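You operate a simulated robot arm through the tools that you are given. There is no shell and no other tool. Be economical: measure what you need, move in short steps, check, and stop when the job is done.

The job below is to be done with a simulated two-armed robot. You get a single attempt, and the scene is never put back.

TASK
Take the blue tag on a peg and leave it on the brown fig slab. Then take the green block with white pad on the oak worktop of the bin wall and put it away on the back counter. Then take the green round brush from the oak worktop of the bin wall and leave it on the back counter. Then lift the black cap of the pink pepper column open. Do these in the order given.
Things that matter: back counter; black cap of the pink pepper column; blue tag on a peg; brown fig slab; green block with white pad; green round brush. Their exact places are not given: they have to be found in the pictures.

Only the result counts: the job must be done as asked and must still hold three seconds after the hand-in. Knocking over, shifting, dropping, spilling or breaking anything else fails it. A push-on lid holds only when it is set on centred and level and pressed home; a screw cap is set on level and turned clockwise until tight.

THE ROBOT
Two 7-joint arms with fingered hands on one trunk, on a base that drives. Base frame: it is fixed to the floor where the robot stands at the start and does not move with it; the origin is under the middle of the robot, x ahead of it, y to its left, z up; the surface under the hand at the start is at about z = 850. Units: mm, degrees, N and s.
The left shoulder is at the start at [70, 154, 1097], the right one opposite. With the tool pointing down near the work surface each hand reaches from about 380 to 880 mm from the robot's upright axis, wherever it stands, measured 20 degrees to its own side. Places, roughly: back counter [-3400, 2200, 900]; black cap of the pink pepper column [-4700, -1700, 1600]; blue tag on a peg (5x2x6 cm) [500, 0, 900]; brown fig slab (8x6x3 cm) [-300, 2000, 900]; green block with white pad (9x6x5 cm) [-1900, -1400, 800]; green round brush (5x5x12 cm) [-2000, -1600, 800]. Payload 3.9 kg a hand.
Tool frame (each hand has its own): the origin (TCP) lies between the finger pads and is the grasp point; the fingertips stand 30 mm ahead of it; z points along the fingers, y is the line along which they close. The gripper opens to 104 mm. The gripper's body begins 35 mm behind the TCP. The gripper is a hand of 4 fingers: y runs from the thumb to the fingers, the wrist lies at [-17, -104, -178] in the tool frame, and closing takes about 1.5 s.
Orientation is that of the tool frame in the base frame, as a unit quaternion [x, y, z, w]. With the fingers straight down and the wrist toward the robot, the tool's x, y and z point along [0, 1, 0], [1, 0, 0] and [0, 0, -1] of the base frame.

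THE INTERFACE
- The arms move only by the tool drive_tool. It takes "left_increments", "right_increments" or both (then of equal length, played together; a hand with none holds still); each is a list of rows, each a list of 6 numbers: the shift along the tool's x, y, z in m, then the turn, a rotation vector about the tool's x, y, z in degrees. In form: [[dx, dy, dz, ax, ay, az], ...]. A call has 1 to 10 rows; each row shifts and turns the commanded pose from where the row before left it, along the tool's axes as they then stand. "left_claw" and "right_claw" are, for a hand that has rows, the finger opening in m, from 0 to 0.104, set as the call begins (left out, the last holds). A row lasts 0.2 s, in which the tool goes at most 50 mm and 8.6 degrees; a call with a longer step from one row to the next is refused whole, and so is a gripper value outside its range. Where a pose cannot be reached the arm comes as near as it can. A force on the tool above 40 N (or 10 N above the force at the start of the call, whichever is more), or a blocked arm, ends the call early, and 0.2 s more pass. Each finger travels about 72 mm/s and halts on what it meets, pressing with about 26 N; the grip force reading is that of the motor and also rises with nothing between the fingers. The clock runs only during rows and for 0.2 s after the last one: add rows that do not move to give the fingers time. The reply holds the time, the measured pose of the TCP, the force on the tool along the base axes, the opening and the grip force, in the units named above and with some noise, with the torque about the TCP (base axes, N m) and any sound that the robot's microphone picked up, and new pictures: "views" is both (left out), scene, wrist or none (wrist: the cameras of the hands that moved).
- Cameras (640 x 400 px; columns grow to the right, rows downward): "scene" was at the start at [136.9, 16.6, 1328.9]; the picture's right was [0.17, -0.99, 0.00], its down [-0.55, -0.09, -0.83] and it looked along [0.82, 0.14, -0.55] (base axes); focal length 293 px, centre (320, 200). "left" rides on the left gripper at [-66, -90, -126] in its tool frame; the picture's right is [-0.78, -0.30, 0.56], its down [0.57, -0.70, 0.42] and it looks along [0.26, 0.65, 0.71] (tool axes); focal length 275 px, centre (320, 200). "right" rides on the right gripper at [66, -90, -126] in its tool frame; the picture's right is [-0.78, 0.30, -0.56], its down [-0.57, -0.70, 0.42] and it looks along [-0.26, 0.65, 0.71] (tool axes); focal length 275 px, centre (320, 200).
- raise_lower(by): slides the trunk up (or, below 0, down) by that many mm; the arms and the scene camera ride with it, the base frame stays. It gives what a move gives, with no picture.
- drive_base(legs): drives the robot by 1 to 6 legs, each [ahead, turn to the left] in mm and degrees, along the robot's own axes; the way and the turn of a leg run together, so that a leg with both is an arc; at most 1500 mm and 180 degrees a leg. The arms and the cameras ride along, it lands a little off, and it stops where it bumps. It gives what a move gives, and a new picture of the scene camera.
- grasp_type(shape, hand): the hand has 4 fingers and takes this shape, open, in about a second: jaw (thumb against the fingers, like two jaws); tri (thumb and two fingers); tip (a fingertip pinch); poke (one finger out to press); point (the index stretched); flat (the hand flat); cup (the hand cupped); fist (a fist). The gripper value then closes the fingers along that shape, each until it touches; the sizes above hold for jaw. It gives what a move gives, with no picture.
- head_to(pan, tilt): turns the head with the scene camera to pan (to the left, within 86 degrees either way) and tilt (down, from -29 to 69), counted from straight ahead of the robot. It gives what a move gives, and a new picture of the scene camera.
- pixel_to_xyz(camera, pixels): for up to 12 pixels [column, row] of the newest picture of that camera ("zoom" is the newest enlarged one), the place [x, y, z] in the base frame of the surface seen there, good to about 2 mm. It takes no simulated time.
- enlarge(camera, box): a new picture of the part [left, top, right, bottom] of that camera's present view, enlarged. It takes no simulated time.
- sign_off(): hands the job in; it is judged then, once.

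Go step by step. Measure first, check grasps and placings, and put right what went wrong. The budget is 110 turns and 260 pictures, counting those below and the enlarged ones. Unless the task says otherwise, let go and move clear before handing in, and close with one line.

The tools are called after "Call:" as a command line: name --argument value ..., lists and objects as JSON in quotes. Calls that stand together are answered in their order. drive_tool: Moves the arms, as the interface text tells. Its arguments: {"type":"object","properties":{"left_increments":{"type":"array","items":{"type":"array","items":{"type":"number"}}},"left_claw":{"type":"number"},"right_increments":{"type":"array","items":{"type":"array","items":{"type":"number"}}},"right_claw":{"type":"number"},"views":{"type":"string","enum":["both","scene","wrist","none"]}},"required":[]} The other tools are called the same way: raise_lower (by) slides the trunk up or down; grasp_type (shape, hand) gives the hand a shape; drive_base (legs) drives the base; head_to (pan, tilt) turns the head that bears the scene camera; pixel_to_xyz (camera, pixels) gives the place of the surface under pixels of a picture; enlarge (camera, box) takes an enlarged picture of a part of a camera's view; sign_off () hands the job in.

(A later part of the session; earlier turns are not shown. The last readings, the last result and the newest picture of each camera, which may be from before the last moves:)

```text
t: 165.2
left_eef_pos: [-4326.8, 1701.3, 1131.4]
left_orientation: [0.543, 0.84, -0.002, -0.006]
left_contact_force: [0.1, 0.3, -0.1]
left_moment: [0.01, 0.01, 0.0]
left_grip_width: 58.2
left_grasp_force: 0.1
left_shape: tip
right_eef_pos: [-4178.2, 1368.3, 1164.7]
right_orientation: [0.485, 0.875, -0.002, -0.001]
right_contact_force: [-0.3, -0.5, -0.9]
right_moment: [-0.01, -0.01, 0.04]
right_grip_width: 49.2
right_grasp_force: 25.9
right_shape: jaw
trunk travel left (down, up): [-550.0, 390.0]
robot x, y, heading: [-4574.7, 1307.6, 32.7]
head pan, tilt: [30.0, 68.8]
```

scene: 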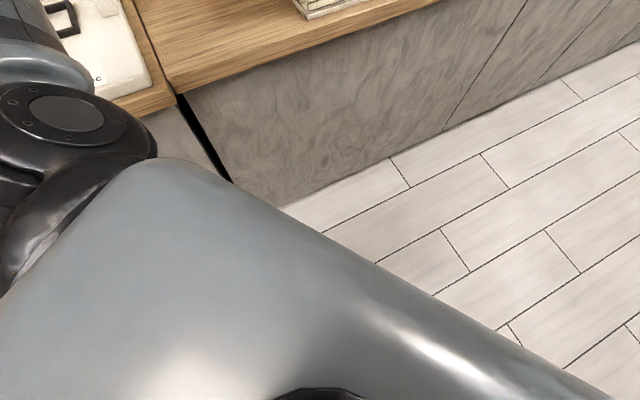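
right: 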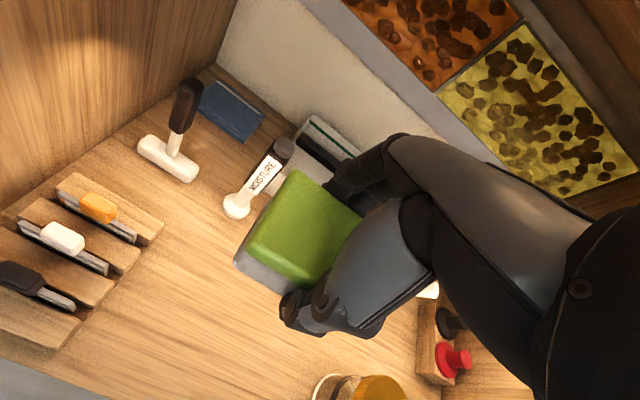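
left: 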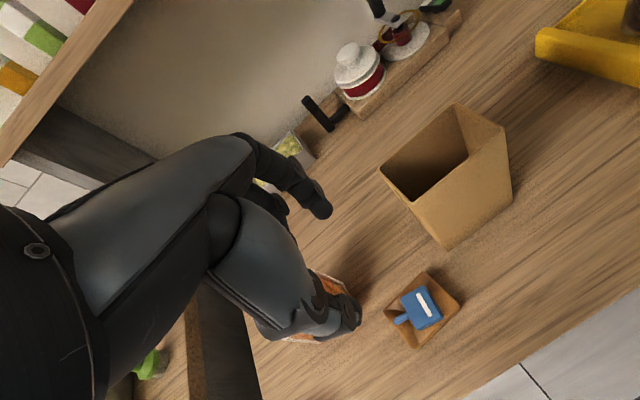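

A grey lever at [-4613,1812,1090], apparently the sealer's handle, is right where the forearm stopped. I'll reverse the turn a little, back away and look at it.

Call:
drive_base --legs '[[0, 14], [-250, 0]]'

Call:
head_to --pan 45 --tilt 30

```text
t: 167.8
left_eef_pos: [-4579.7, 1586.7, 1123.8]
left_orientation: [0.438, 0.899, -0.011, -0.007]
left_contact_force: [0.3, -0.3, -0.3]
left_moment: [0.02, 0.0, 0.0]
left_grip_width: 58.2
left_grasp_force: 0.1
left_shape: tip
right_eef_pos: [-4359.7, 1302.5, 1157.5]
right_orientation: [0.376, 0.926, -0.01, -0.006]
right_contact_force: [0.2, 0.4, 0.2]
right_moment: [0.0, -0.01, 0.05]
right_grip_width: 48.9
right_grasp_force: 26.4
right_shape: jaw
trunk travel left (down, up): [-550.0, 390.0]
robot x, y, heading: [-4742.7, 1133.0, 45.5]
head pan, tilt: [30.0, 68.8]
```

scene: 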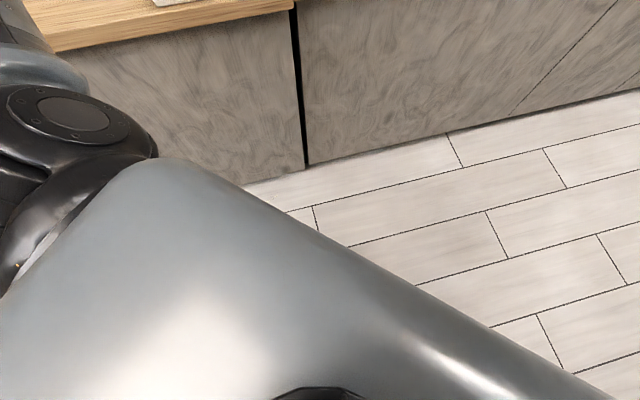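

```text
t: 168.8
left_eef_pos: [-4581.6, 1587.5, 1124.4]
left_orientation: [0.438, 0.899, -0.012, -0.009]
left_contact_force: [-1.0, 0.6, -0.1]
left_moment: [0.03, 0.02, 0.02]
left_grip_width: 58.0
left_grasp_force: 0.1
left_shape: tip
right_eef_pos: [-4361.0, 1303.9, 1158.0]
right_orientation: [0.376, 0.927, -0.009, -0.005]
right_contact_force: [-0.2, -1.2, -0.9]
right_moment: [-0.03, -0.05, -0.01]
right_grip_width: 49.1
right_grasp_force: 26.0
right_shape: jaw
trunk travel left (down, up): [-550.0, 390.0]
robot x, y, heading: [-4742.8, 1139.3, 45.3]
head pan, tilt: [45.0, 30.0]
```

scene: 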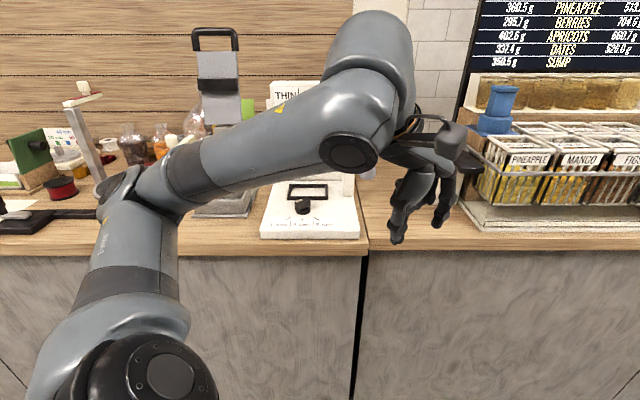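

The hands now read about 15 mm low with a slight tilt, so the base may be on something. I'll look down around the base on both sides.

Call:
head_to --pan -50 --tilt 60

Call:
head_to --pan 86 --tilt 55

```text
t: 170.6
left_eef_pos: [-4580.8, 1587.8, 1125.0]
left_orientation: [0.438, 0.899, -0.012, -0.008]
left_contact_force: [0.8, 0.0, 0.5]
left_moment: [-0.04, -0.04, 0.02]
left_grip_width: 58.0
left_grasp_force: 0.1
left_shape: tip
right_eef_pos: [-4360.0, 1302.3, 1159.1]
right_orientation: [0.376, 0.926, -0.009, -0.006]
right_contact_force: [-0.4, 0.5, -1.3]
right_moment: [0.01, -0.02, 0.02]
right_grip_width: 48.9
right_grasp_force: 26.0
right_shape: jaw
trunk travel left (down, up): [-550.0, 390.0]
robot x, y, heading: [-4743.7, 1133.0, 45.4]
head pan, tilt: [-50.0, 60.0]
```

scene: 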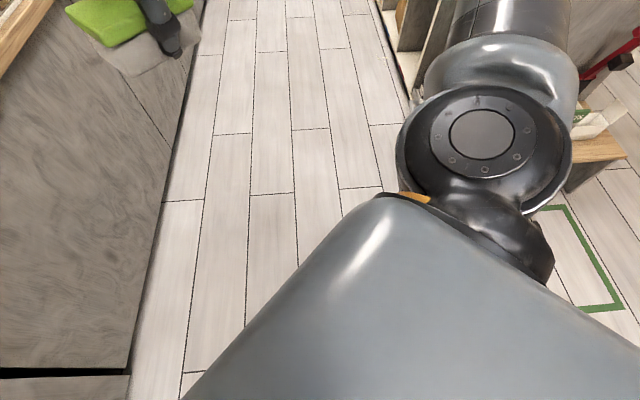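

```text
t: 172.7
left_eef_pos: [-4581.0, 1587.9, 1125.2]
left_orientation: [0.437, 0.899, -0.013, -0.009]
left_contact_force: [1.2, -0.1, -0.2]
left_moment: [-0.03, 0.03, -0.03]
left_grip_width: 57.9
left_grasp_force: 0.1
left_shape: tip
right_eef_pos: [-4360.3, 1302.8, 1158.0]
right_orientation: [0.377, 0.926, -0.009, -0.006]
right_contact_force: [-0.1, -1.1, 0.0]
right_moment: [0.02, 0.01, 0.04]
right_grip_width: 49.2
right_grasp_force: 25.8
right_shape: jaw
trunk travel left (down, up): [-550.0, 390.0]
robot x, y, heading: [-4742.6, 1136.0, 45.2]
head pan, tilt: [85.9, 55.0]
```

scene: 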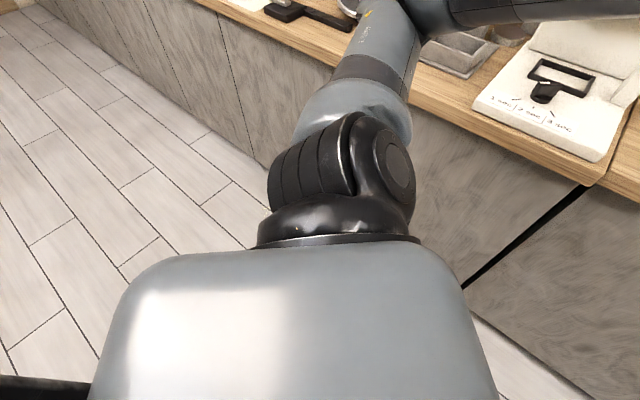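

Call:
pixel_to_xyz --camera "scene" --pixels '[[20, 390], [70, 392], [20, 350], [480, 305], [280, 260], [550, 75]]'

Call:
enlarge --camera "right" --box '[0, 0, 640, 400]'

Call:
enlarge --camera "left" --box '[0, 0, 640, 400]'

```text
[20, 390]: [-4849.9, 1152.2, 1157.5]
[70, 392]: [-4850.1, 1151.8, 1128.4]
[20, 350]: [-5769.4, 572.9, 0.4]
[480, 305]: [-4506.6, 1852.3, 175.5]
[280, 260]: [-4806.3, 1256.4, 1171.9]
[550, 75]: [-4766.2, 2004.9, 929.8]
```

```text
1.00 times, centred on (320, 200) of right (not enlarged: the box is as wide or as high as the picture)
```

zoom: 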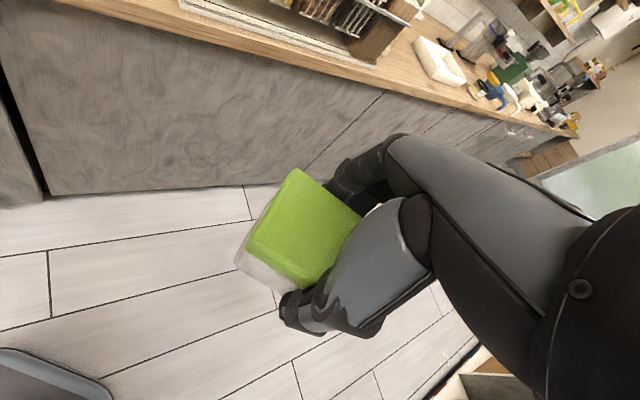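

```text
1.00 times, centred on (320, 200) of left (not enlarged: the box is as wide or as high as the picture)
```

zoom: 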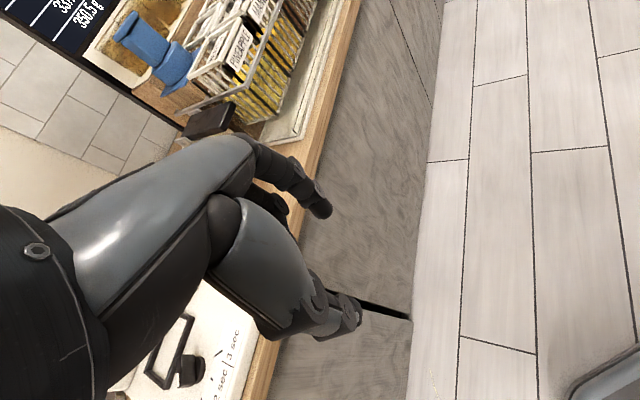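

The black bar is the robot's own. I'll turn east from this greater distance and drive along the aisle, then check whether the level recovers.

Call:
drive_base --legs '[[0, -45.3], [1250, 0]]'

Call:
head_to --pan 40 --tilt 25

```text
t: 181.2
left_eef_pos: [-3030.8, 1323.7, 1124.6]
left_orientation: [0.755, 0.656, -0.007, -0.012]
left_contact_force: [0.4, 1.0, 0.2]
left_moment: [0.02, 0.04, 0.0]
left_grip_width: 58.0
left_grasp_force: 0.1
left_shape: tip
right_eef_pos: [-3084.4, 968.2, 1156.5]
right_orientation: [0.708, 0.706, -0.006, -0.008]
right_contact_force: [0.1, 0.3, -1.1]
right_moment: [0.0, -0.02, 0.04]
right_grip_width: 48.9
right_grasp_force: 26.0
right_shape: jaw
trunk travel left (down, up): [-550.0, 390.0]
robot x, y, heading: [-3468.7, 1127.6, -0.3]
head pan, tilt: [85.9, 55.0]
```

scene: 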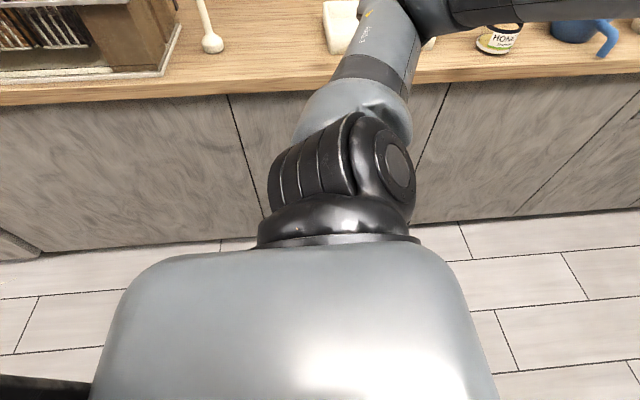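

```text
t: 182.4
left_eef_pos: [-3030.3, 1324.1, 1123.4]
left_orientation: [0.754, 0.657, -0.007, -0.012]
left_contact_force: [1.0, 0.2, 0.6]
left_moment: [0.04, 0.02, -0.02]
left_grip_width: 57.9
left_grasp_force: 0.2
left_shape: tip
right_eef_pos: [-3083.5, 967.1, 1157.2]
right_orientation: [0.708, 0.706, -0.007, -0.008]
right_contact_force: [0.4, 0.6, -1.1]
right_moment: [0.0, 0.0, 0.02]
right_grip_width: 48.9
right_grasp_force: 25.9
right_shape: jaw
trunk travel left (down, up): [-550.0, 390.0]
robot x, y, heading: [-3469.5, 1127.8, -0.7]
head pan, tilt: [40.0, 25.0]
```

scene: 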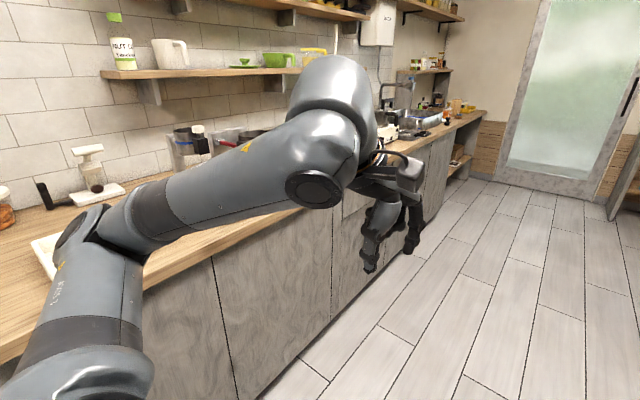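

The small droop travels with the robot (its commanded pose was reset), so it is harmless. I'll turn to face the counter and look for a free spot.

Call:
drive_base --legs '[[0, 90.5]]'

Call:
head_to --pan 0 --tilt 30

```text
t: 186.6
left_eef_pos: [-3665.1, 1567.7, 1124.3]
left_orientation: [0.073, 0.997, -0.013, -0.004]
left_contact_force: [0.6, -0.3, 0.2]
left_moment: [0.01, -0.09, 0.06]
left_grip_width: 58.0
left_grasp_force: 0.1
left_shape: tip
right_eef_pos: [-3307.2, 1511.7, 1156.4]
right_orientation: [0.006, 1.0, -0.012, -0.001]
right_contact_force: [0.7, -0.4, -0.7]
right_moment: [-0.03, 0.0, -0.03]
right_grip_width: 48.8
right_grasp_force: 26.1
right_shape: jaw
trunk travel left (down, up): [-550.0, 390.0]
robot x, y, heading: [-3468.9, 1123.8, 89.3]
head pan, tilt: [40.0, 25.0]
```

scene: 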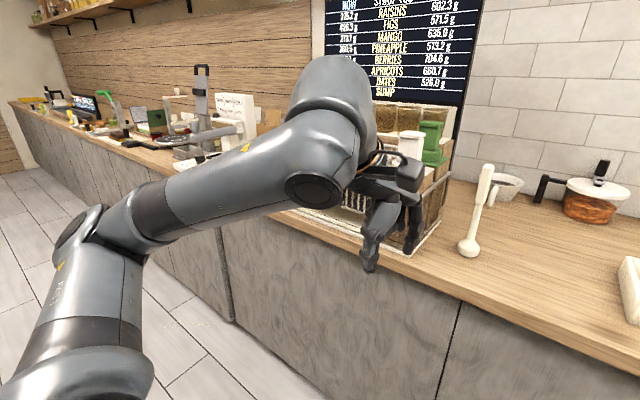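

```text
t: 187.6
left_eef_pos: [-3663.2, 1565.8, 1122.7]
left_orientation: [0.072, 0.997, -0.014, -0.004]
left_contact_force: [0.5, 0.9, -0.1]
left_moment: [0.01, 0.0, -0.01]
left_grip_width: 58.0
left_grasp_force: 0.1
left_shape: tip
right_eef_pos: [-3308.0, 1510.6, 1158.0]
right_orientation: [0.005, 1.0, -0.011, -0.002]
right_contact_force: [-0.8, -0.2, -1.2]
right_moment: [0.0, 0.0, 0.0]
right_grip_width: 48.8
right_grasp_force: 25.7
right_shape: jaw
trunk travel left (down, up): [-550.0, 390.0]
robot x, y, heading: [-3469.9, 1121.9, 89.1]
head pan, tilt: [0.0, 30.0]
```

scene: 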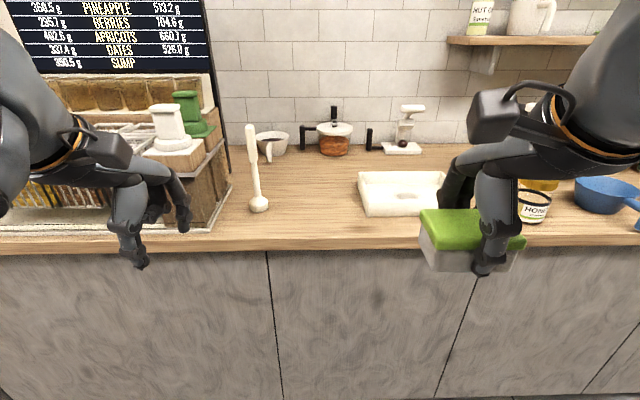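

There is a broad free area around (310,200) between the upright spoon and white tray. I'll measure it.

Call:
pixel_to_xyz --camera "scene" --pixels '[[310, 200], [300, 240], [310, 165], [262, 208], [250, 130], [366, 215], [362, 178], [340, 150], [340, 225], [275, 150], [340, 130], [490, 230]]'

```text
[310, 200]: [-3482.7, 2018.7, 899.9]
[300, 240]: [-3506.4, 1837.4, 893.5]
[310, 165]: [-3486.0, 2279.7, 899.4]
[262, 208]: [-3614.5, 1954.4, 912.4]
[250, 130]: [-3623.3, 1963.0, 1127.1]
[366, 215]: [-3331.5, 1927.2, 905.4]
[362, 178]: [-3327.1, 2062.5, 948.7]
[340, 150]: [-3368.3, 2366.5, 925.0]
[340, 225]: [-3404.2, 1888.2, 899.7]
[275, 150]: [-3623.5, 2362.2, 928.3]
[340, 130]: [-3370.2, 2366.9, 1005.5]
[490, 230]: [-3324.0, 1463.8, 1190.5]
```

Counter z=900, free for x -3580..-3345. I'll drive 230 mm closer and bring the block over [-3410,1990].

Call:
drive_base --legs '[[230, 0]]'

Call:
drive_tool --right_increments '[[0, 0, 0, -1.26, 0, 0], [0.0145, 0.037, 0, 0, 0, 0], [0.0145, 0.037, 0, 0, 0, 0], [0.0145, 0.037, 0, 0, 0, 0], [0.0145, 0.037, 0, 0, 0, 0], [0.0145, 0.037, 0, 0, 0, 0], [0.0145, 0.037, 0, 0, 0, 0], [0.0145, 0.037, 0, 0, 0, 0], [0, 0, 0, 0, 0, 0]]'

```text
t: 189.4
left_eef_pos: [-3661.3, 1799.8, 1124.4]
left_orientation: [0.071, 0.997, -0.014, -0.003]
left_contact_force: [-0.5, 0.7, -0.1]
left_moment: [0.0, -0.05, -0.02]
left_grip_width: 57.9
left_grasp_force: 0.0
left_shape: tip
right_eef_pos: [-3305.2, 1744.4, 1159.2]
right_orientation: [0.004, 1.0, -0.011, -0.002]
right_contact_force: [0.1, 0.0, -1.0]
right_moment: [-0.01, -0.01, -0.02]
right_grip_width: 48.9
right_grasp_force: 26.3
right_shape: jaw
trunk travel left (down, up): [-550.0, 390.0]
robot x, y, heading: [-3464.8, 1363.4, 89.1]
head pan, tilt: [0.0, 30.0]
```

scene: 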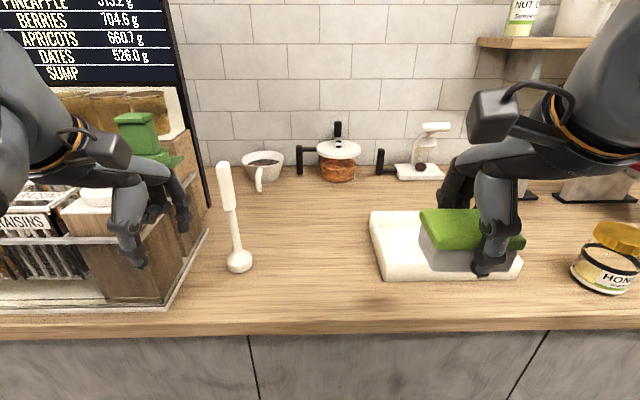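

```text
t: 191.4
left_eef_pos: [-3662.3, 1798.8, 1124.8]
left_orientation: [0.071, 0.997, -0.014, -0.004]
left_contact_force: [0.7, -1.0, -0.1]
left_moment: [0.01, 0.0, 0.01]
left_grip_width: 57.9
left_grasp_force: 0.1
left_shape: tip
right_eef_pos: [-3401.6, 2008.2, 1159.9]
right_orientation: [0.003, 1.0, 0.001, -0.002]
right_contact_force: [1.0, 0.6, -0.6]
right_moment: [0.02, 0.03, 0.02]
right_grip_width: 49.2
right_grasp_force: 26.2
right_shape: jaw
trunk travel left (down, up): [-550.0, 390.0]
robot x, y, heading: [-3464.5, 1359.8, 89.3]
head pan, tilt: [0.0, 30.0]
```

scene: 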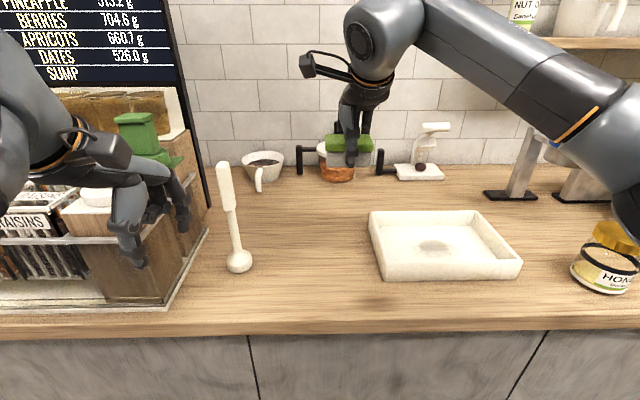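
right: 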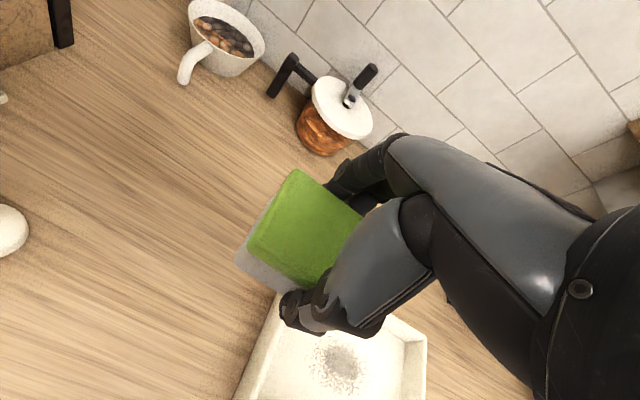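

I'll shift 25 mm left to clear the tray and descend to just above the counter.

Call:
drive_tool --right_increments '[[0.025, -0.006, 0.02, 0, 0, 0], [0, 0, 0.045, 0, 0, 0], [0, 0, 0.045, 0, 0, 0], [0, 0, 0.045, 0, 0, 0], [0, 0, 0.04, 0, 0, 0], [0, 0, 0.018, 0, 0, 0], [0, 0, 0, 0, 0, 0]]'

```text
t: 193.0
left_eef_pos: [-3662.4, 1800.3, 1123.1]
left_orientation: [0.07, 0.997, -0.014, -0.004]
left_contact_force: [0.0, -0.7, 0.2]
left_moment: [0.0, -0.03, 0.01]
left_grip_width: 58.0
left_grasp_force: 0.0
left_shape: tip
right_eef_pos: [-3429.0, 2001.3, 946.6]
right_orientation: [0.004, 1.0, 0.0, -0.002]
right_contact_force: [-0.9, 0.3, -0.8]
right_moment: [-0.02, 0.0, 0.01]
right_grip_width: 48.8
right_grasp_force: 26.0
right_shape: jaw
trunk travel left (down, up): [-550.0, 390.0]
robot x, y, heading: [-3464.7, 1358.0, 89.2]
head pan, tilt: [0.0, 30.0]
```

scene: 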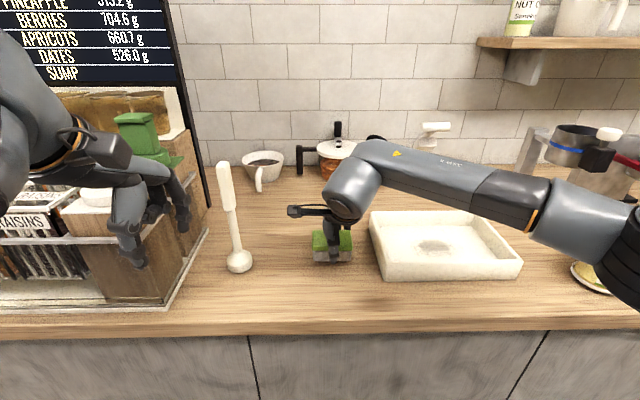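
right: 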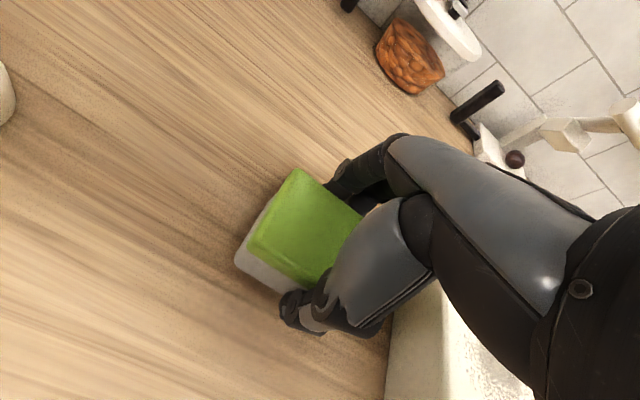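

I'll check the elbow's clearance over the honey jar, then lower the last 9 mm.

Call:
pixel_to_xyz --camera "scene" --pixels '[[630, 260], [600, 220], [625, 285], [635, 300], [580, 275], [570, 240], [520, 205]]'

Call:
drive_tool --right_increments '[[0, 0, 0.005, 0, 0, 0], [0, 0, 0.003, 0, 0, 0], [0, 0, 0, 0, 0, 0]]' --views "none"

```text
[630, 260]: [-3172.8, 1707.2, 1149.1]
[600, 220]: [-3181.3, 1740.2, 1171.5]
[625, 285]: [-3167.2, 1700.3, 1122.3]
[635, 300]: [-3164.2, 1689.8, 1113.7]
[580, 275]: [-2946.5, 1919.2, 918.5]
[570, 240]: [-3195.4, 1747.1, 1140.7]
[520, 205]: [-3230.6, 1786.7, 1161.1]
```

```text
t: 193.8
left_eef_pos: [-3662.1, 1800.7, 1124.6]
left_orientation: [0.071, 0.997, -0.014, -0.004]
left_contact_force: [0.7, 0.5, -0.2]
left_moment: [0.02, 0.04, 0.01]
left_grip_width: 58.1
left_grasp_force: 0.0
left_shape: tip
right_eef_pos: [-3430.1, 1999.5, 936.4]
right_orientation: [0.004, 1.0, 0.0, -0.002]
right_contact_force: [-0.1, -0.4, -1.1]
right_moment: [0.02, 0.0, 0.04]
right_grip_width: 49.0
right_grasp_force: 25.6
right_shape: jaw
trunk travel left (down, up): [-550.0, 390.0]
robot x, y, heading: [-3466.4, 1362.2, 89.0]
head pan, tilt: [0.0, 30.0]
```

At 936.4 the block is at counter height. One more mm and release, then lift.

Call:
drive_tool --right_increments '[[0, 0, 0.001, 0, 0, 0], [0, 0, 0, 0, 0, 0], [0, 0, 0, 0, 0, 0], [0, 0, 0, 0, 0, 0]]' --right_claw 0.095 --views "none"

Call:
drive_tool --right_increments '[[0, 0, -0.02, 0, 0, 0], [0, 0, -0.04, 0, 0, 0], [0, 0, -0.045, 0, 0, 0], [0, 0, -0.045, 0, 0, 0], [0, 0, -0.045, 0, 0, 0], [-0.02, -0.04, 0, 0, 0, 0], [-0.02, -0.045, 0, 0, 0, 0], [-0.02, -0.045, 0, 0, 0, 0], [-0.02, -0.045, 0, 0, 0, 0], [-0.02, -0.045, 0, 0, 0, 0]]' --views "scene"

```text
t: 194.8
left_eef_pos: [-3662.0, 1799.4, 1124.2]
left_orientation: [0.07, 0.997, -0.013, -0.004]
left_contact_force: [-0.8, 0.4, -1.2]
left_moment: [0.03, -0.01, 0.0]
left_grip_width: 58.0
left_grasp_force: 0.1
left_shape: tip
right_eef_pos: [-3429.1, 2001.5, 936.2]
right_orientation: [0.003, 1.0, -0.001, -0.001]
right_contact_force: [-0.3, -0.7, 0.1]
right_moment: [-0.01, -0.02, 0.01]
right_grip_width: 94.7
right_grasp_force: 0.0
right_shape: jaw
trunk travel left (down, up): [-550.0, 390.0]
robot x, y, heading: [-3463.6, 1359.8, 89.0]
head pan, tilt: [0.0, 30.0]
```

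```text
t: 197.0
left_eef_pos: [-3661.6, 1797.4, 1125.8]
left_orientation: [0.071, 0.997, -0.013, -0.004]
left_contact_force: [0.2, -0.9, 0.2]
left_moment: [0.02, -0.01, 0.0]
left_grip_width: 57.8
left_grasp_force: 0.1
left_shape: tip
right_eef_pos: [-3331.2, 1775.8, 1131.3]
right_orientation: [0.005, 1.0, 0.001, -0.001]
right_contact_force: [1.1, -0.3, 0.1]
right_moment: [0.02, 0.0, -0.02]
right_grip_width: 94.6
right_grasp_force: 0.0
right_shape: jaw
trunk travel left (down, up): [-550.0, 390.0]
robot x, y, heading: [-3469.3, 1358.3, 89.2]
head pan, tilt: [0.0, 30.0]
```

scene: 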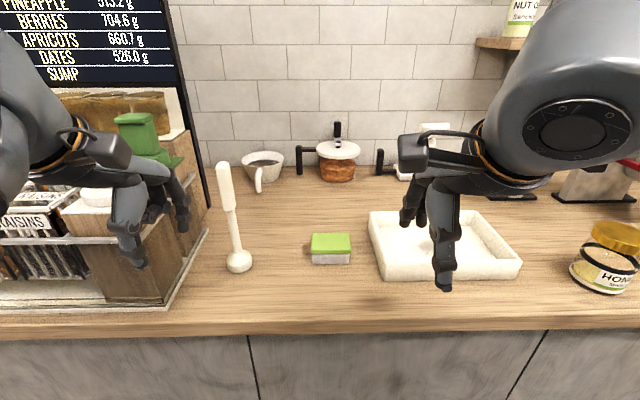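

The block stands on the back counter at (331,248). Now I'll go back for the brush by the same proven route, backing east along the aisle.

Call:
drive_base --legs '[[-240, 0], [0, 91], [1175, 0], [0, 90], [930, 0], [900, 0]]'

Call:
head_to --pan 20 --tilt 5

```text
t: 220.9
left_eef_pos: [-4392.4, -1190.3, 1124.8]
left_orientation: [0.999, -0.052, 0.003, -0.014]
left_contact_force: [-0.7, 0.5, -0.3]
left_moment: [-0.02, 0.02, 0.03]
left_grip_width: 57.9
left_grasp_force: 0.0
left_shape: tip
right_eef_pos: [-4722.4, -1180.4, 1130.1]
right_orientation: [1.0, 0.016, 0.002, 0.0]
right_contact_force: [-0.5, 0.1, -0.6]
right_moment: [0.0, -0.03, 0.02]
right_grip_width: 94.9
right_grasp_force: 0.1
right_shape: jaw
trunk travel left (down, up): [-550.0, 390.0]
robot x, y, heading: [-4607.3, -760.8, -88.5]
head pan, tilt: [0.0, 30.0]
```

scene: 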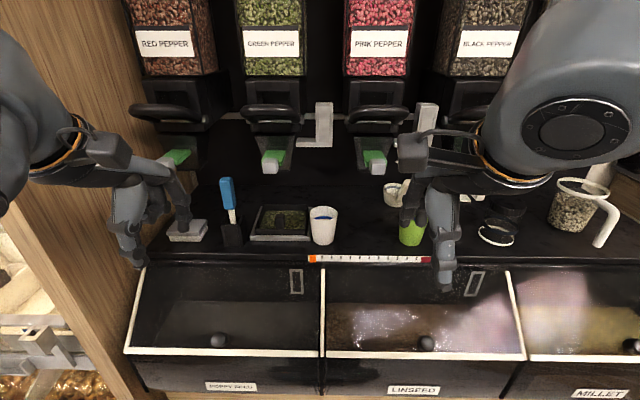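

```text
t: 221.8
left_eef_pos: [-4391.8, -1189.7, 1124.4]
left_orientation: [0.999, -0.052, 0.003, -0.014]
left_contact_force: [-0.3, 0.0, 0.2]
left_moment: [-0.01, 0.0, -0.01]
left_grip_width: 58.0
left_grasp_force: 0.0
left_shape: tip
right_eef_pos: [-4722.3, -1179.4, 1130.4]
right_orientation: [1.0, 0.015, 0.001, 0.0]
right_contact_force: [-0.5, -1.0, 0.4]
right_moment: [-0.01, -0.01, -0.01]
right_grip_width: 94.8
right_grasp_force: 0.1
right_shape: jaw
trunk travel left (down, up): [-550.0, 390.0]
robot x, y, heading: [-4605.6, -760.5, -88.4]
head pan, tilt: [20.0, 5.0]
```

scene: 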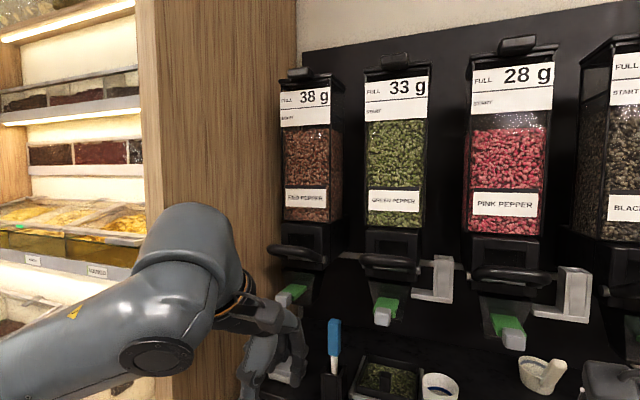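

This is the spice column wall. Pink pepper's black cap is at (517,45). I'll measure and enlarge it now, for later.

Call:
enlarge --camera "scene" --box '[440, 20, 600, 120]'

Call:
pixel_to_xyz --camera "scene" --pixels '[[517, 42], [517, 50], [480, 62], [553, 52], [512, 85], [512, 175], [475, 56], [555, 47], [517, 57], [600, 20], [400, 60], [490, 190]]'

Call:
drive_base --legs '[[0, -91.5], [-1340, 0], [-1340, 0], [0, 90]]'

Call:
head_to --pan 0 --tilt 32

```text
4.00 times, centred on (520, 70) of scene
```

zoom: 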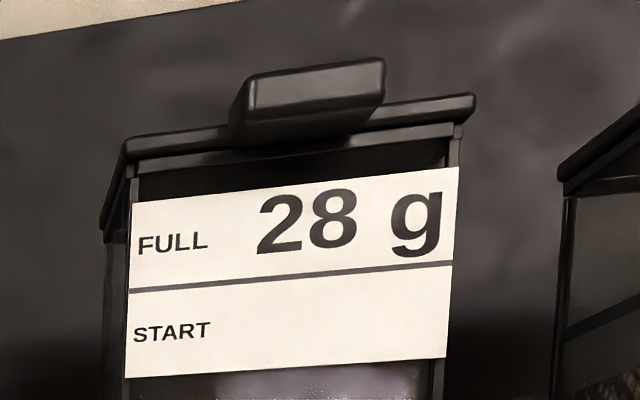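

```text
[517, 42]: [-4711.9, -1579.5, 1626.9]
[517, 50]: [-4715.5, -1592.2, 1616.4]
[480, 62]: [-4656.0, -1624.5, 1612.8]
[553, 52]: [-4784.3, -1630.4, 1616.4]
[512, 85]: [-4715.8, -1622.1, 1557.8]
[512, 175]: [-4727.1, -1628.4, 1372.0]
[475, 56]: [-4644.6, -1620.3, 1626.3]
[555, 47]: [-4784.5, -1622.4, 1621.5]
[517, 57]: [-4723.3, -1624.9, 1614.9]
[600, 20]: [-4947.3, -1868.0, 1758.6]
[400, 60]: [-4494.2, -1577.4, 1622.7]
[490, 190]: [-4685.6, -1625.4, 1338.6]
```

```text
t: 229.8
left_eef_pos: [-4128.9, -928.2, 1117.2]
left_orientation: [-0.548, 0.832, -0.005, 0.092]
left_contact_force: [15.8, 43.1, -9.8]
left_moment: [-2.17, 1.01, -0.08]
left_grip_width: 58.2
left_grasp_force: 0.0
left_shape: tip
right_eef_pos: [-4088.9, -657.8, 1158.8]
right_orientation: [0.71, -0.7, -0.066, 0.044]
right_contact_force: [-0.5, -0.6, 2.2]
right_moment: [0.04, -0.09, 0.01]
right_grip_width: 94.6
right_grasp_force: 0.0
right_shape: jaw
trunk travel left (down, up): [-550.0, 390.0]
robot x, y, heading: [-3820.8, -773.3, 179.8]
head pan, tilt: [20.0, 5.0]
stopped in leg 2: the robot was blocked; the commanded pose is now the measured one
```

scene: 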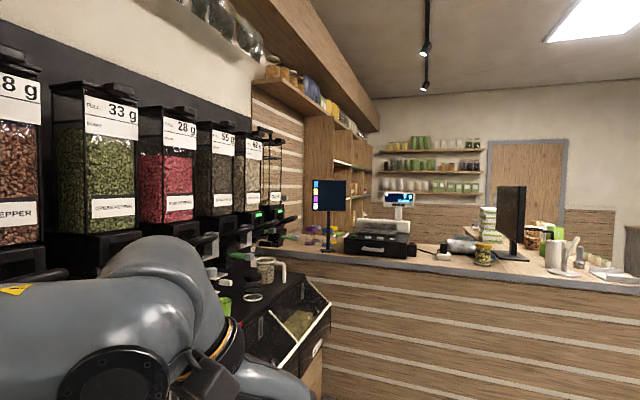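

```text
t: 230.7
left_eef_pos: [-4156.7, -926.8, 1100.2]
left_orientation: [-0.538, 0.835, -0.014, 0.118]
left_contact_force: [9.9, 22.1, -11.4]
left_moment: [-0.74, 0.55, -0.21]
left_grip_width: 58.3
left_grasp_force: 0.1
left_shape: tip
right_eef_pos: [-4120.9, -657.7, 1148.2]
right_orientation: [0.707, -0.705, -0.055, 0.03]
right_contact_force: [-0.9, -1.6, 1.5]
right_moment: [0.2, -0.11, -0.12]
right_grip_width: 94.9
right_grasp_force: 0.1
right_shape: jaw
trunk travel left (down, up): [-550.0, 390.0]
robot x, y, heading: [-3818.8, -770.8, 179.4]
head pan, tilt: [0.0, 32.0]
```

scene: 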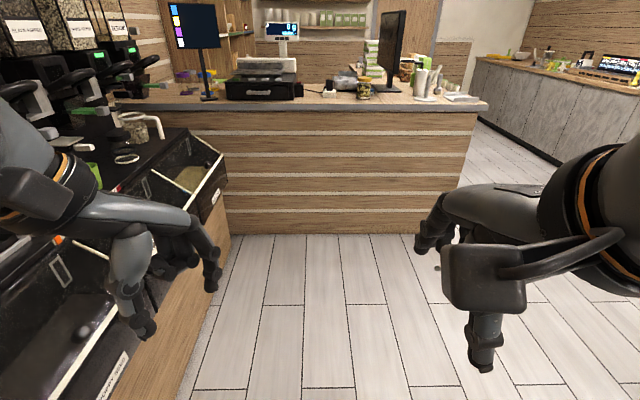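

The left elbow caught the divider panel because I'm at y=-770. I'll pull forward to free it, shift north and straighten before backing again.

Call:
drive_base --legs '[[120, 0], [0, -20], [330, 0], [0, 20.5]]'

Call:
head_to --pan 55 --tilt 25

```text
t: 231.4
left_eef_pos: [-4189.4, -953.4, 1092.6]
left_orientation: [-0.597, 0.794, -0.061, 0.099]
left_contact_force: [-0.2, -0.5, 0.3]
left_moment: [0.01, -0.01, 0.0]
left_grip_width: 58.1
left_grasp_force: 0.1
left_shape: tip
right_eef_pos: [-4151.2, -655.6, 1139.6]
right_orientation: [0.712, -0.7, -0.043, 0.024]
right_contact_force: [-0.3, -0.3, -0.3]
right_moment: [0.06, -0.06, 0.02]
right_grip_width: 94.8
right_grasp_force: 0.1
right_shape: jaw
trunk travel left (down, up): [-550.0, 390.0]
robot x, y, heading: [-3828.4, -775.2, 179.9]
head pan, tilt: [0.0, 32.0]
stopped in leg 1: the robot was blocked; the commanded pose is now the measured one
```

scene: 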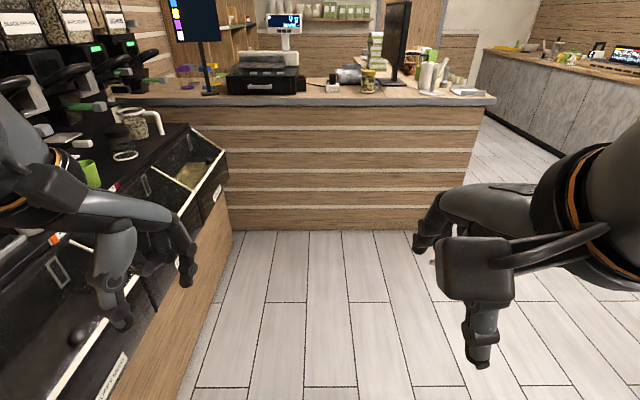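

```text
t: 232.6
left_eef_pos: [-4186.4, -950.2, 1094.0]
left_orientation: [-0.597, 0.794, -0.059, 0.096]
left_contact_force: [0.3, 0.6, 0.1]
left_moment: [0.04, 0.0, -0.02]
left_grip_width: 57.9
left_grasp_force: 0.0
left_shape: tip
right_eef_pos: [-4148.3, -654.4, 1140.7]
right_orientation: [0.712, -0.7, -0.043, 0.026]
right_contact_force: [-0.2, -0.3, -0.1]
right_moment: [0.01, -0.01, 0.02]
right_grip_width: 94.8
right_grasp_force: 0.0
right_shape: jaw
trunk travel left (down, up): [-550.0, 390.0]
robot x, y, heading: [-3828.0, -773.4, 179.8]
head pan, tilt: [55.0, 25.0]
```

scene: 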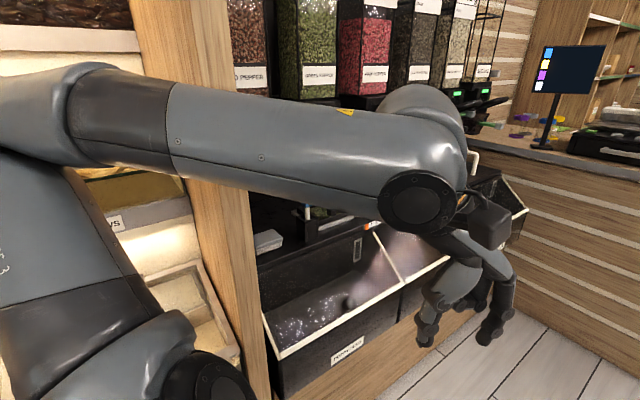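

Call:
pixel_to_xyz --camera "scene" --pixels '[[90, 70], [50, 90], [20, 110], [130, 100], [180, 90], [220, 105], [240, 250], [215, 60], [185, 40], [30, 250], [350, 110], [160, 200]]'

Call:
head_to --pan 86 --tilt 25

```text
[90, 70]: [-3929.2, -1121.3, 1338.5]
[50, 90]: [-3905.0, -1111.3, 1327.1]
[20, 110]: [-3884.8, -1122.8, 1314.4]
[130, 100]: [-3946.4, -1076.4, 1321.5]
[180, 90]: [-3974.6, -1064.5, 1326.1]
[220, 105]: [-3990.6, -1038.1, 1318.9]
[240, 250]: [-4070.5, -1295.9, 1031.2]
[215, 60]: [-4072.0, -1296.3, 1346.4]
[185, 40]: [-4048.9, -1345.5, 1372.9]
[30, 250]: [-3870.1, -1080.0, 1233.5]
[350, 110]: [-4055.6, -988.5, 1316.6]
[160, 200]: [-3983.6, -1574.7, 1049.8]
```

```text
t: 233.6
left_eef_pos: [-4186.2, -951.5, 1093.8]
left_orientation: [-0.597, 0.794, -0.06, 0.096]
left_contact_force: [0.5, -0.4, -0.7]
left_moment: [-0.01, 0.0, -0.02]
left_grip_width: 57.9
left_grasp_force: 0.0
left_shape: tip
right_eef_pos: [-4147.5, -653.2, 1141.5]
right_orientation: [0.713, -0.7, -0.042, 0.026]
right_contact_force: [-0.8, 0.6, 0.5]
right_moment: [0.0, -0.02, 0.0]
right_grip_width: 95.2
right_grasp_force: 0.1
right_shape: jaw
trunk travel left (down, up): [-550.0, 390.0]
robot x, y, heading: [-3825.0, -772.4, 180.1]
head pan, tilt: [85.9, 25.0]
```

scene: 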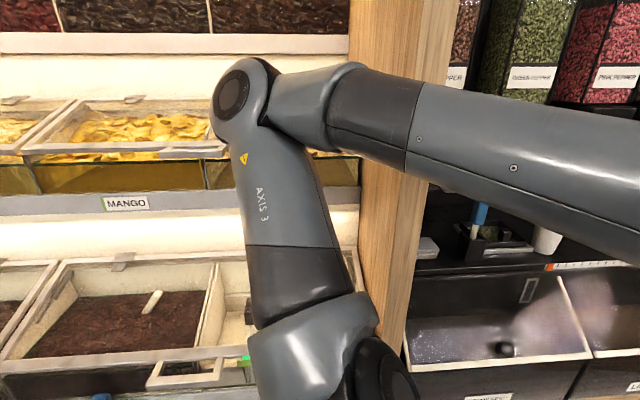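

Call:
pixel_to_xyz --camera "scene" --pixels '[[235, 95], [265, 70], [220, 110], [320, 80], [280, 180], [300, 280], [215, 145], [350, 250], [400, 300], [130, 120], [310, 330], [240, 360]]'

Call:
head_to --pan -60 --tilt 45

```text
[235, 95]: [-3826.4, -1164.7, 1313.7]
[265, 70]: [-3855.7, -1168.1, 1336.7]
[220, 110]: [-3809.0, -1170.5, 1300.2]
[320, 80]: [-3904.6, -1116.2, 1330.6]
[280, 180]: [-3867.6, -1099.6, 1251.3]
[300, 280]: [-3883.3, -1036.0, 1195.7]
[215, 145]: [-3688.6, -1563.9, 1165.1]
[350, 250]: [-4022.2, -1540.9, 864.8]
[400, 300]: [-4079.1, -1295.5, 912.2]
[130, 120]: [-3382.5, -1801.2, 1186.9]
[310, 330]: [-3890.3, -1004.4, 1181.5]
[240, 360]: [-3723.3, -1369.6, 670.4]
```

```text
t: 235.9
left_eef_pos: [-4186.5, -951.4, 1093.1]
left_orientation: [-0.597, 0.794, -0.06, 0.096]
left_contact_force: [-0.8, 0.3, 0.1]
left_moment: [0.01, 0.01, 0.0]
left_grip_width: 58.1
left_grasp_force: 0.0
left_shape: tip
right_eef_pos: [-4146.9, -654.2, 1141.4]
right_orientation: [0.713, -0.699, -0.043, 0.027]
right_contact_force: [0.8, -0.1, 0.4]
right_moment: [0.03, 0.01, 0.03]
right_grip_width: 94.9
right_grasp_force: 0.1
right_shape: jaw
trunk travel left (down, up): [-550.0, 390.0]
robot x, y, heading: [-3828.2, -772.6, 179.9]
head pan, tilt: [-60.0, 45.0]
```

scene: 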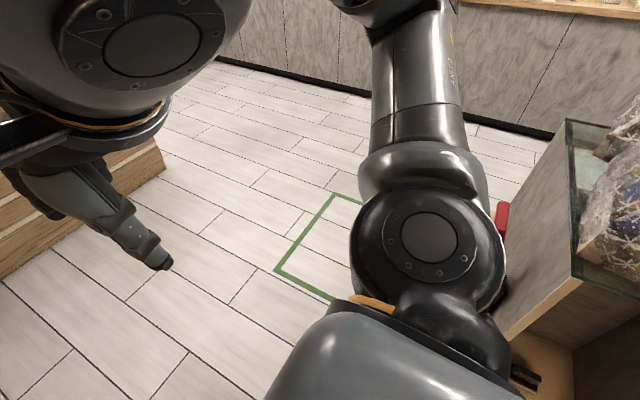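

Nothing is pressing now (forces zero, elbow at y=-1170, panel edge at [-4070,-1296]). I'll try pulling forward again in a small step while veering right.

Call:
drive_base --legs '[[0, -6], [60, 0]]'

```text
t: 236.7
left_eef_pos: [-4192.9, -934.7, 1094.0]
left_orientation: [-0.579, 0.808, -0.06, 0.095]
left_contact_force: [0.1, 0.4, -0.1]
left_moment: [-0.01, -0.02, 0.0]
left_grip_width: 57.9
left_grasp_force: 0.0
left_shape: tip
right_eef_pos: [-4141.7, -639.5, 1140.5]
right_orientation: [-0.698, 0.714, 0.044, -0.026]
right_contact_force: [0.5, 1.2, -0.3]
right_moment: [-0.02, -0.06, 0.02]
right_grip_width: 95.2
right_grasp_force: 0.0
right_shape: jaw
trunk travel left (down, up): [-550.0, 390.0]
robot x, y, heading: [-3831.1, -770.3, 178.2]
head pan, tilt: [-60.0, 45.0]
stopped in leg 1: the robot was blocked; the commanded pose is now the measured one
```

scene: 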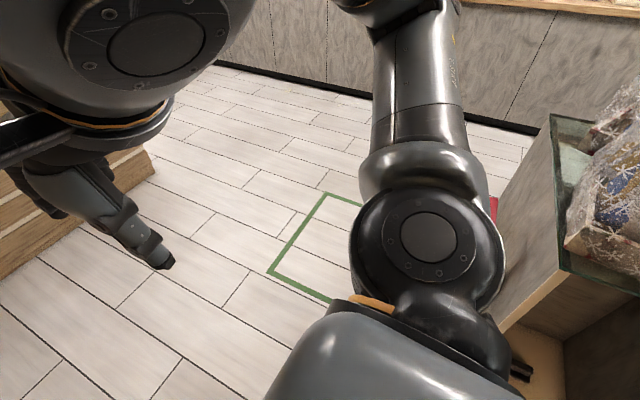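

Still blocked. I'll look through the hand cameras and downward to find the contact.

Call:
enlarge --camera "left" --box '[0, 0, 640, 400]'

Call:
enlarge --camera "right" --box '[0, 0, 640, 400]'

Call:
head_to --pan -86 --tilt 40

Call:
pixel_to_xyz --camera "scene" --pixels '[[320, 200], [320, 300], [320, 100], [450, 200], [200, 200], [550, 350], [100, 350], [450, 300], [200, 300], [320, 380]]'

```text
1.00 times, centred on (320, 200) of left (not enlarged: the box is as wide or as high as the picture)
```

zoom: 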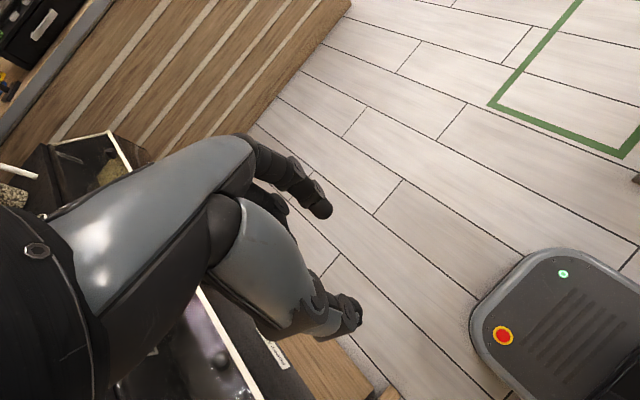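

```text
1.00 times, centred on (320, 200) of right (not enlarged: the box is as wide or as high as the picture)
```

zoom: 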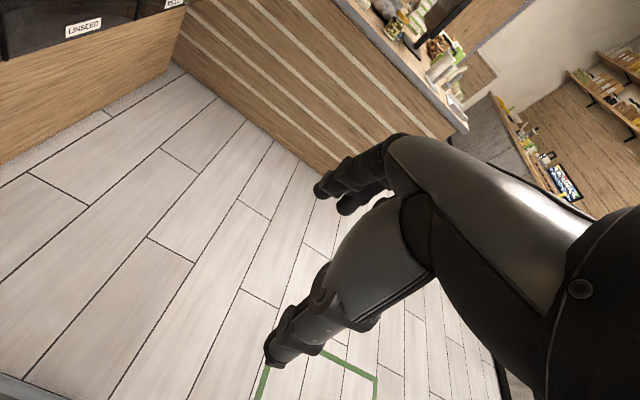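

```text
t: 237.6
left_eef_pos: [-4193.6, -936.7, 1093.0]
left_orientation: [-0.579, 0.808, -0.06, 0.097]
left_contact_force: [-0.5, 0.0, 0.8]
left_moment: [0.02, 0.02, 0.02]
left_grip_width: 57.9
left_grasp_force: 0.0
left_shape: tip
right_eef_pos: [-4142.4, -641.0, 1141.2]
right_orientation: [-0.698, 0.714, 0.044, -0.027]
right_contact_force: [-0.5, -0.8, 0.5]
right_moment: [0.01, 0.0, -0.05]
right_grip_width: 95.0
right_grasp_force: 0.1
right_shape: jaw
trunk travel left (down, up): [-550.0, 390.0]
robot x, y, heading: [-3825.5, -772.7, 177.7]
head pan, tilt: [-85.9, 40.0]
```

scene: 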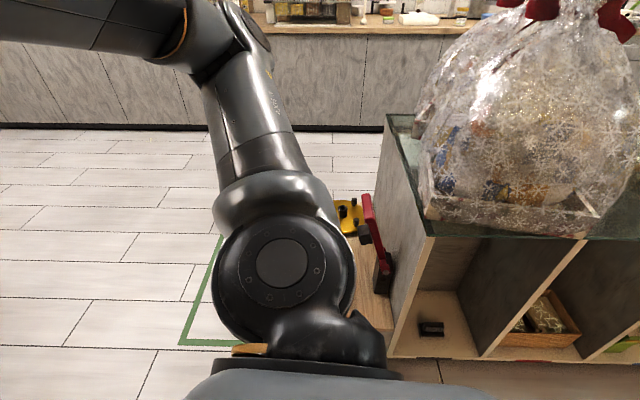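

```text
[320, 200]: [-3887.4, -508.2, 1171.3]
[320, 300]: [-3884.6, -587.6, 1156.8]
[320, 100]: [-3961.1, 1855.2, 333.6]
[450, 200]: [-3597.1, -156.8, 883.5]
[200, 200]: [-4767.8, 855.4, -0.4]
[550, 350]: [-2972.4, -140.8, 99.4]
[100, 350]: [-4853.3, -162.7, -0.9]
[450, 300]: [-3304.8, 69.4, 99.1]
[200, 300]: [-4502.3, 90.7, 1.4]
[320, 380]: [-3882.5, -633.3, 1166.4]
```

Call:
pixel_to_xyz --camera "left" --pixels '[[480, 330], [510, 385], [545, 255], [340, 370], [385, 395], [420, 370], [300, 360], [620, 300], [370, 340], [500, 395]]'

Call:
enlarge --camera "left" --box '[300, 220, 640, 400]'

Call:
head_to --pan 86 --tilt 69

```text
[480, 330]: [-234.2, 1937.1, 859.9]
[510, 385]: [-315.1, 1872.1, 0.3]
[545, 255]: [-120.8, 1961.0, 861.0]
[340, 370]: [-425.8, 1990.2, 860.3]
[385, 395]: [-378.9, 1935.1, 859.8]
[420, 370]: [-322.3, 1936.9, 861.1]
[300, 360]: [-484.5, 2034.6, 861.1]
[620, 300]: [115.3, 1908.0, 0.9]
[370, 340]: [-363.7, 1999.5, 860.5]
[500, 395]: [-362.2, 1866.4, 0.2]
```

```text
1.88 times, centred on (470, 310) of left
```

zoom: 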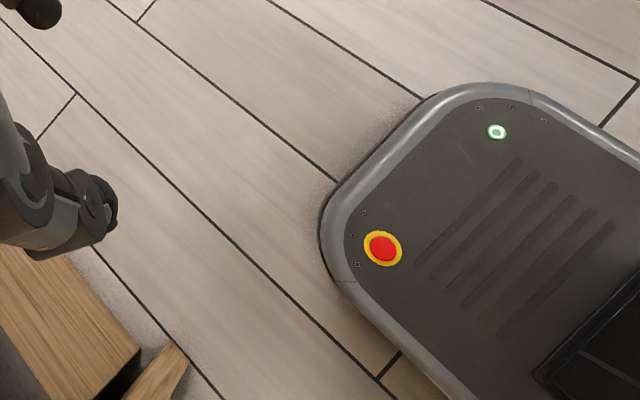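

```text
t: 240.2
left_eef_pos: [-4193.5, -934.8, 1093.7]
left_orientation: [-0.579, 0.808, -0.06, 0.096]
left_contact_force: [-0.7, -0.4, 0.7]
left_moment: [-0.01, -0.03, -0.01]
left_grip_width: 58.1
left_grasp_force: 0.0
left_shape: tip
right_eef_pos: [-4143.3, -639.8, 1140.9]
right_orientation: [-0.698, 0.715, 0.044, -0.026]
right_contact_force: [0.1, 0.4, -0.2]
right_moment: [-0.04, 0.01, -0.02]
right_grip_width: 95.1
right_grasp_force: 0.1
right_shape: jaw
trunk travel left (down, up): [-550.0, 390.0]
robot x, y, heading: [-3825.6, -768.7, 177.7]
head pan, tilt: [85.9, 68.8]
```

scene: 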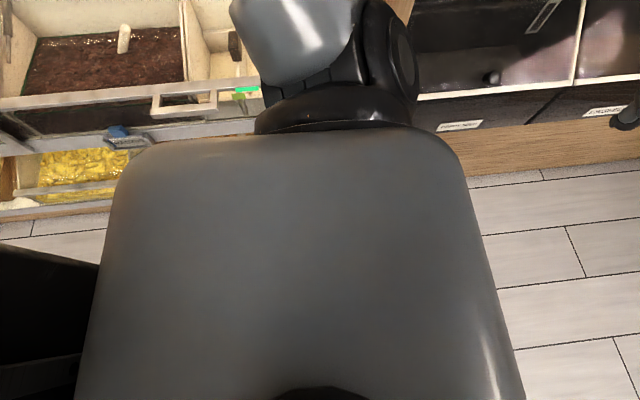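

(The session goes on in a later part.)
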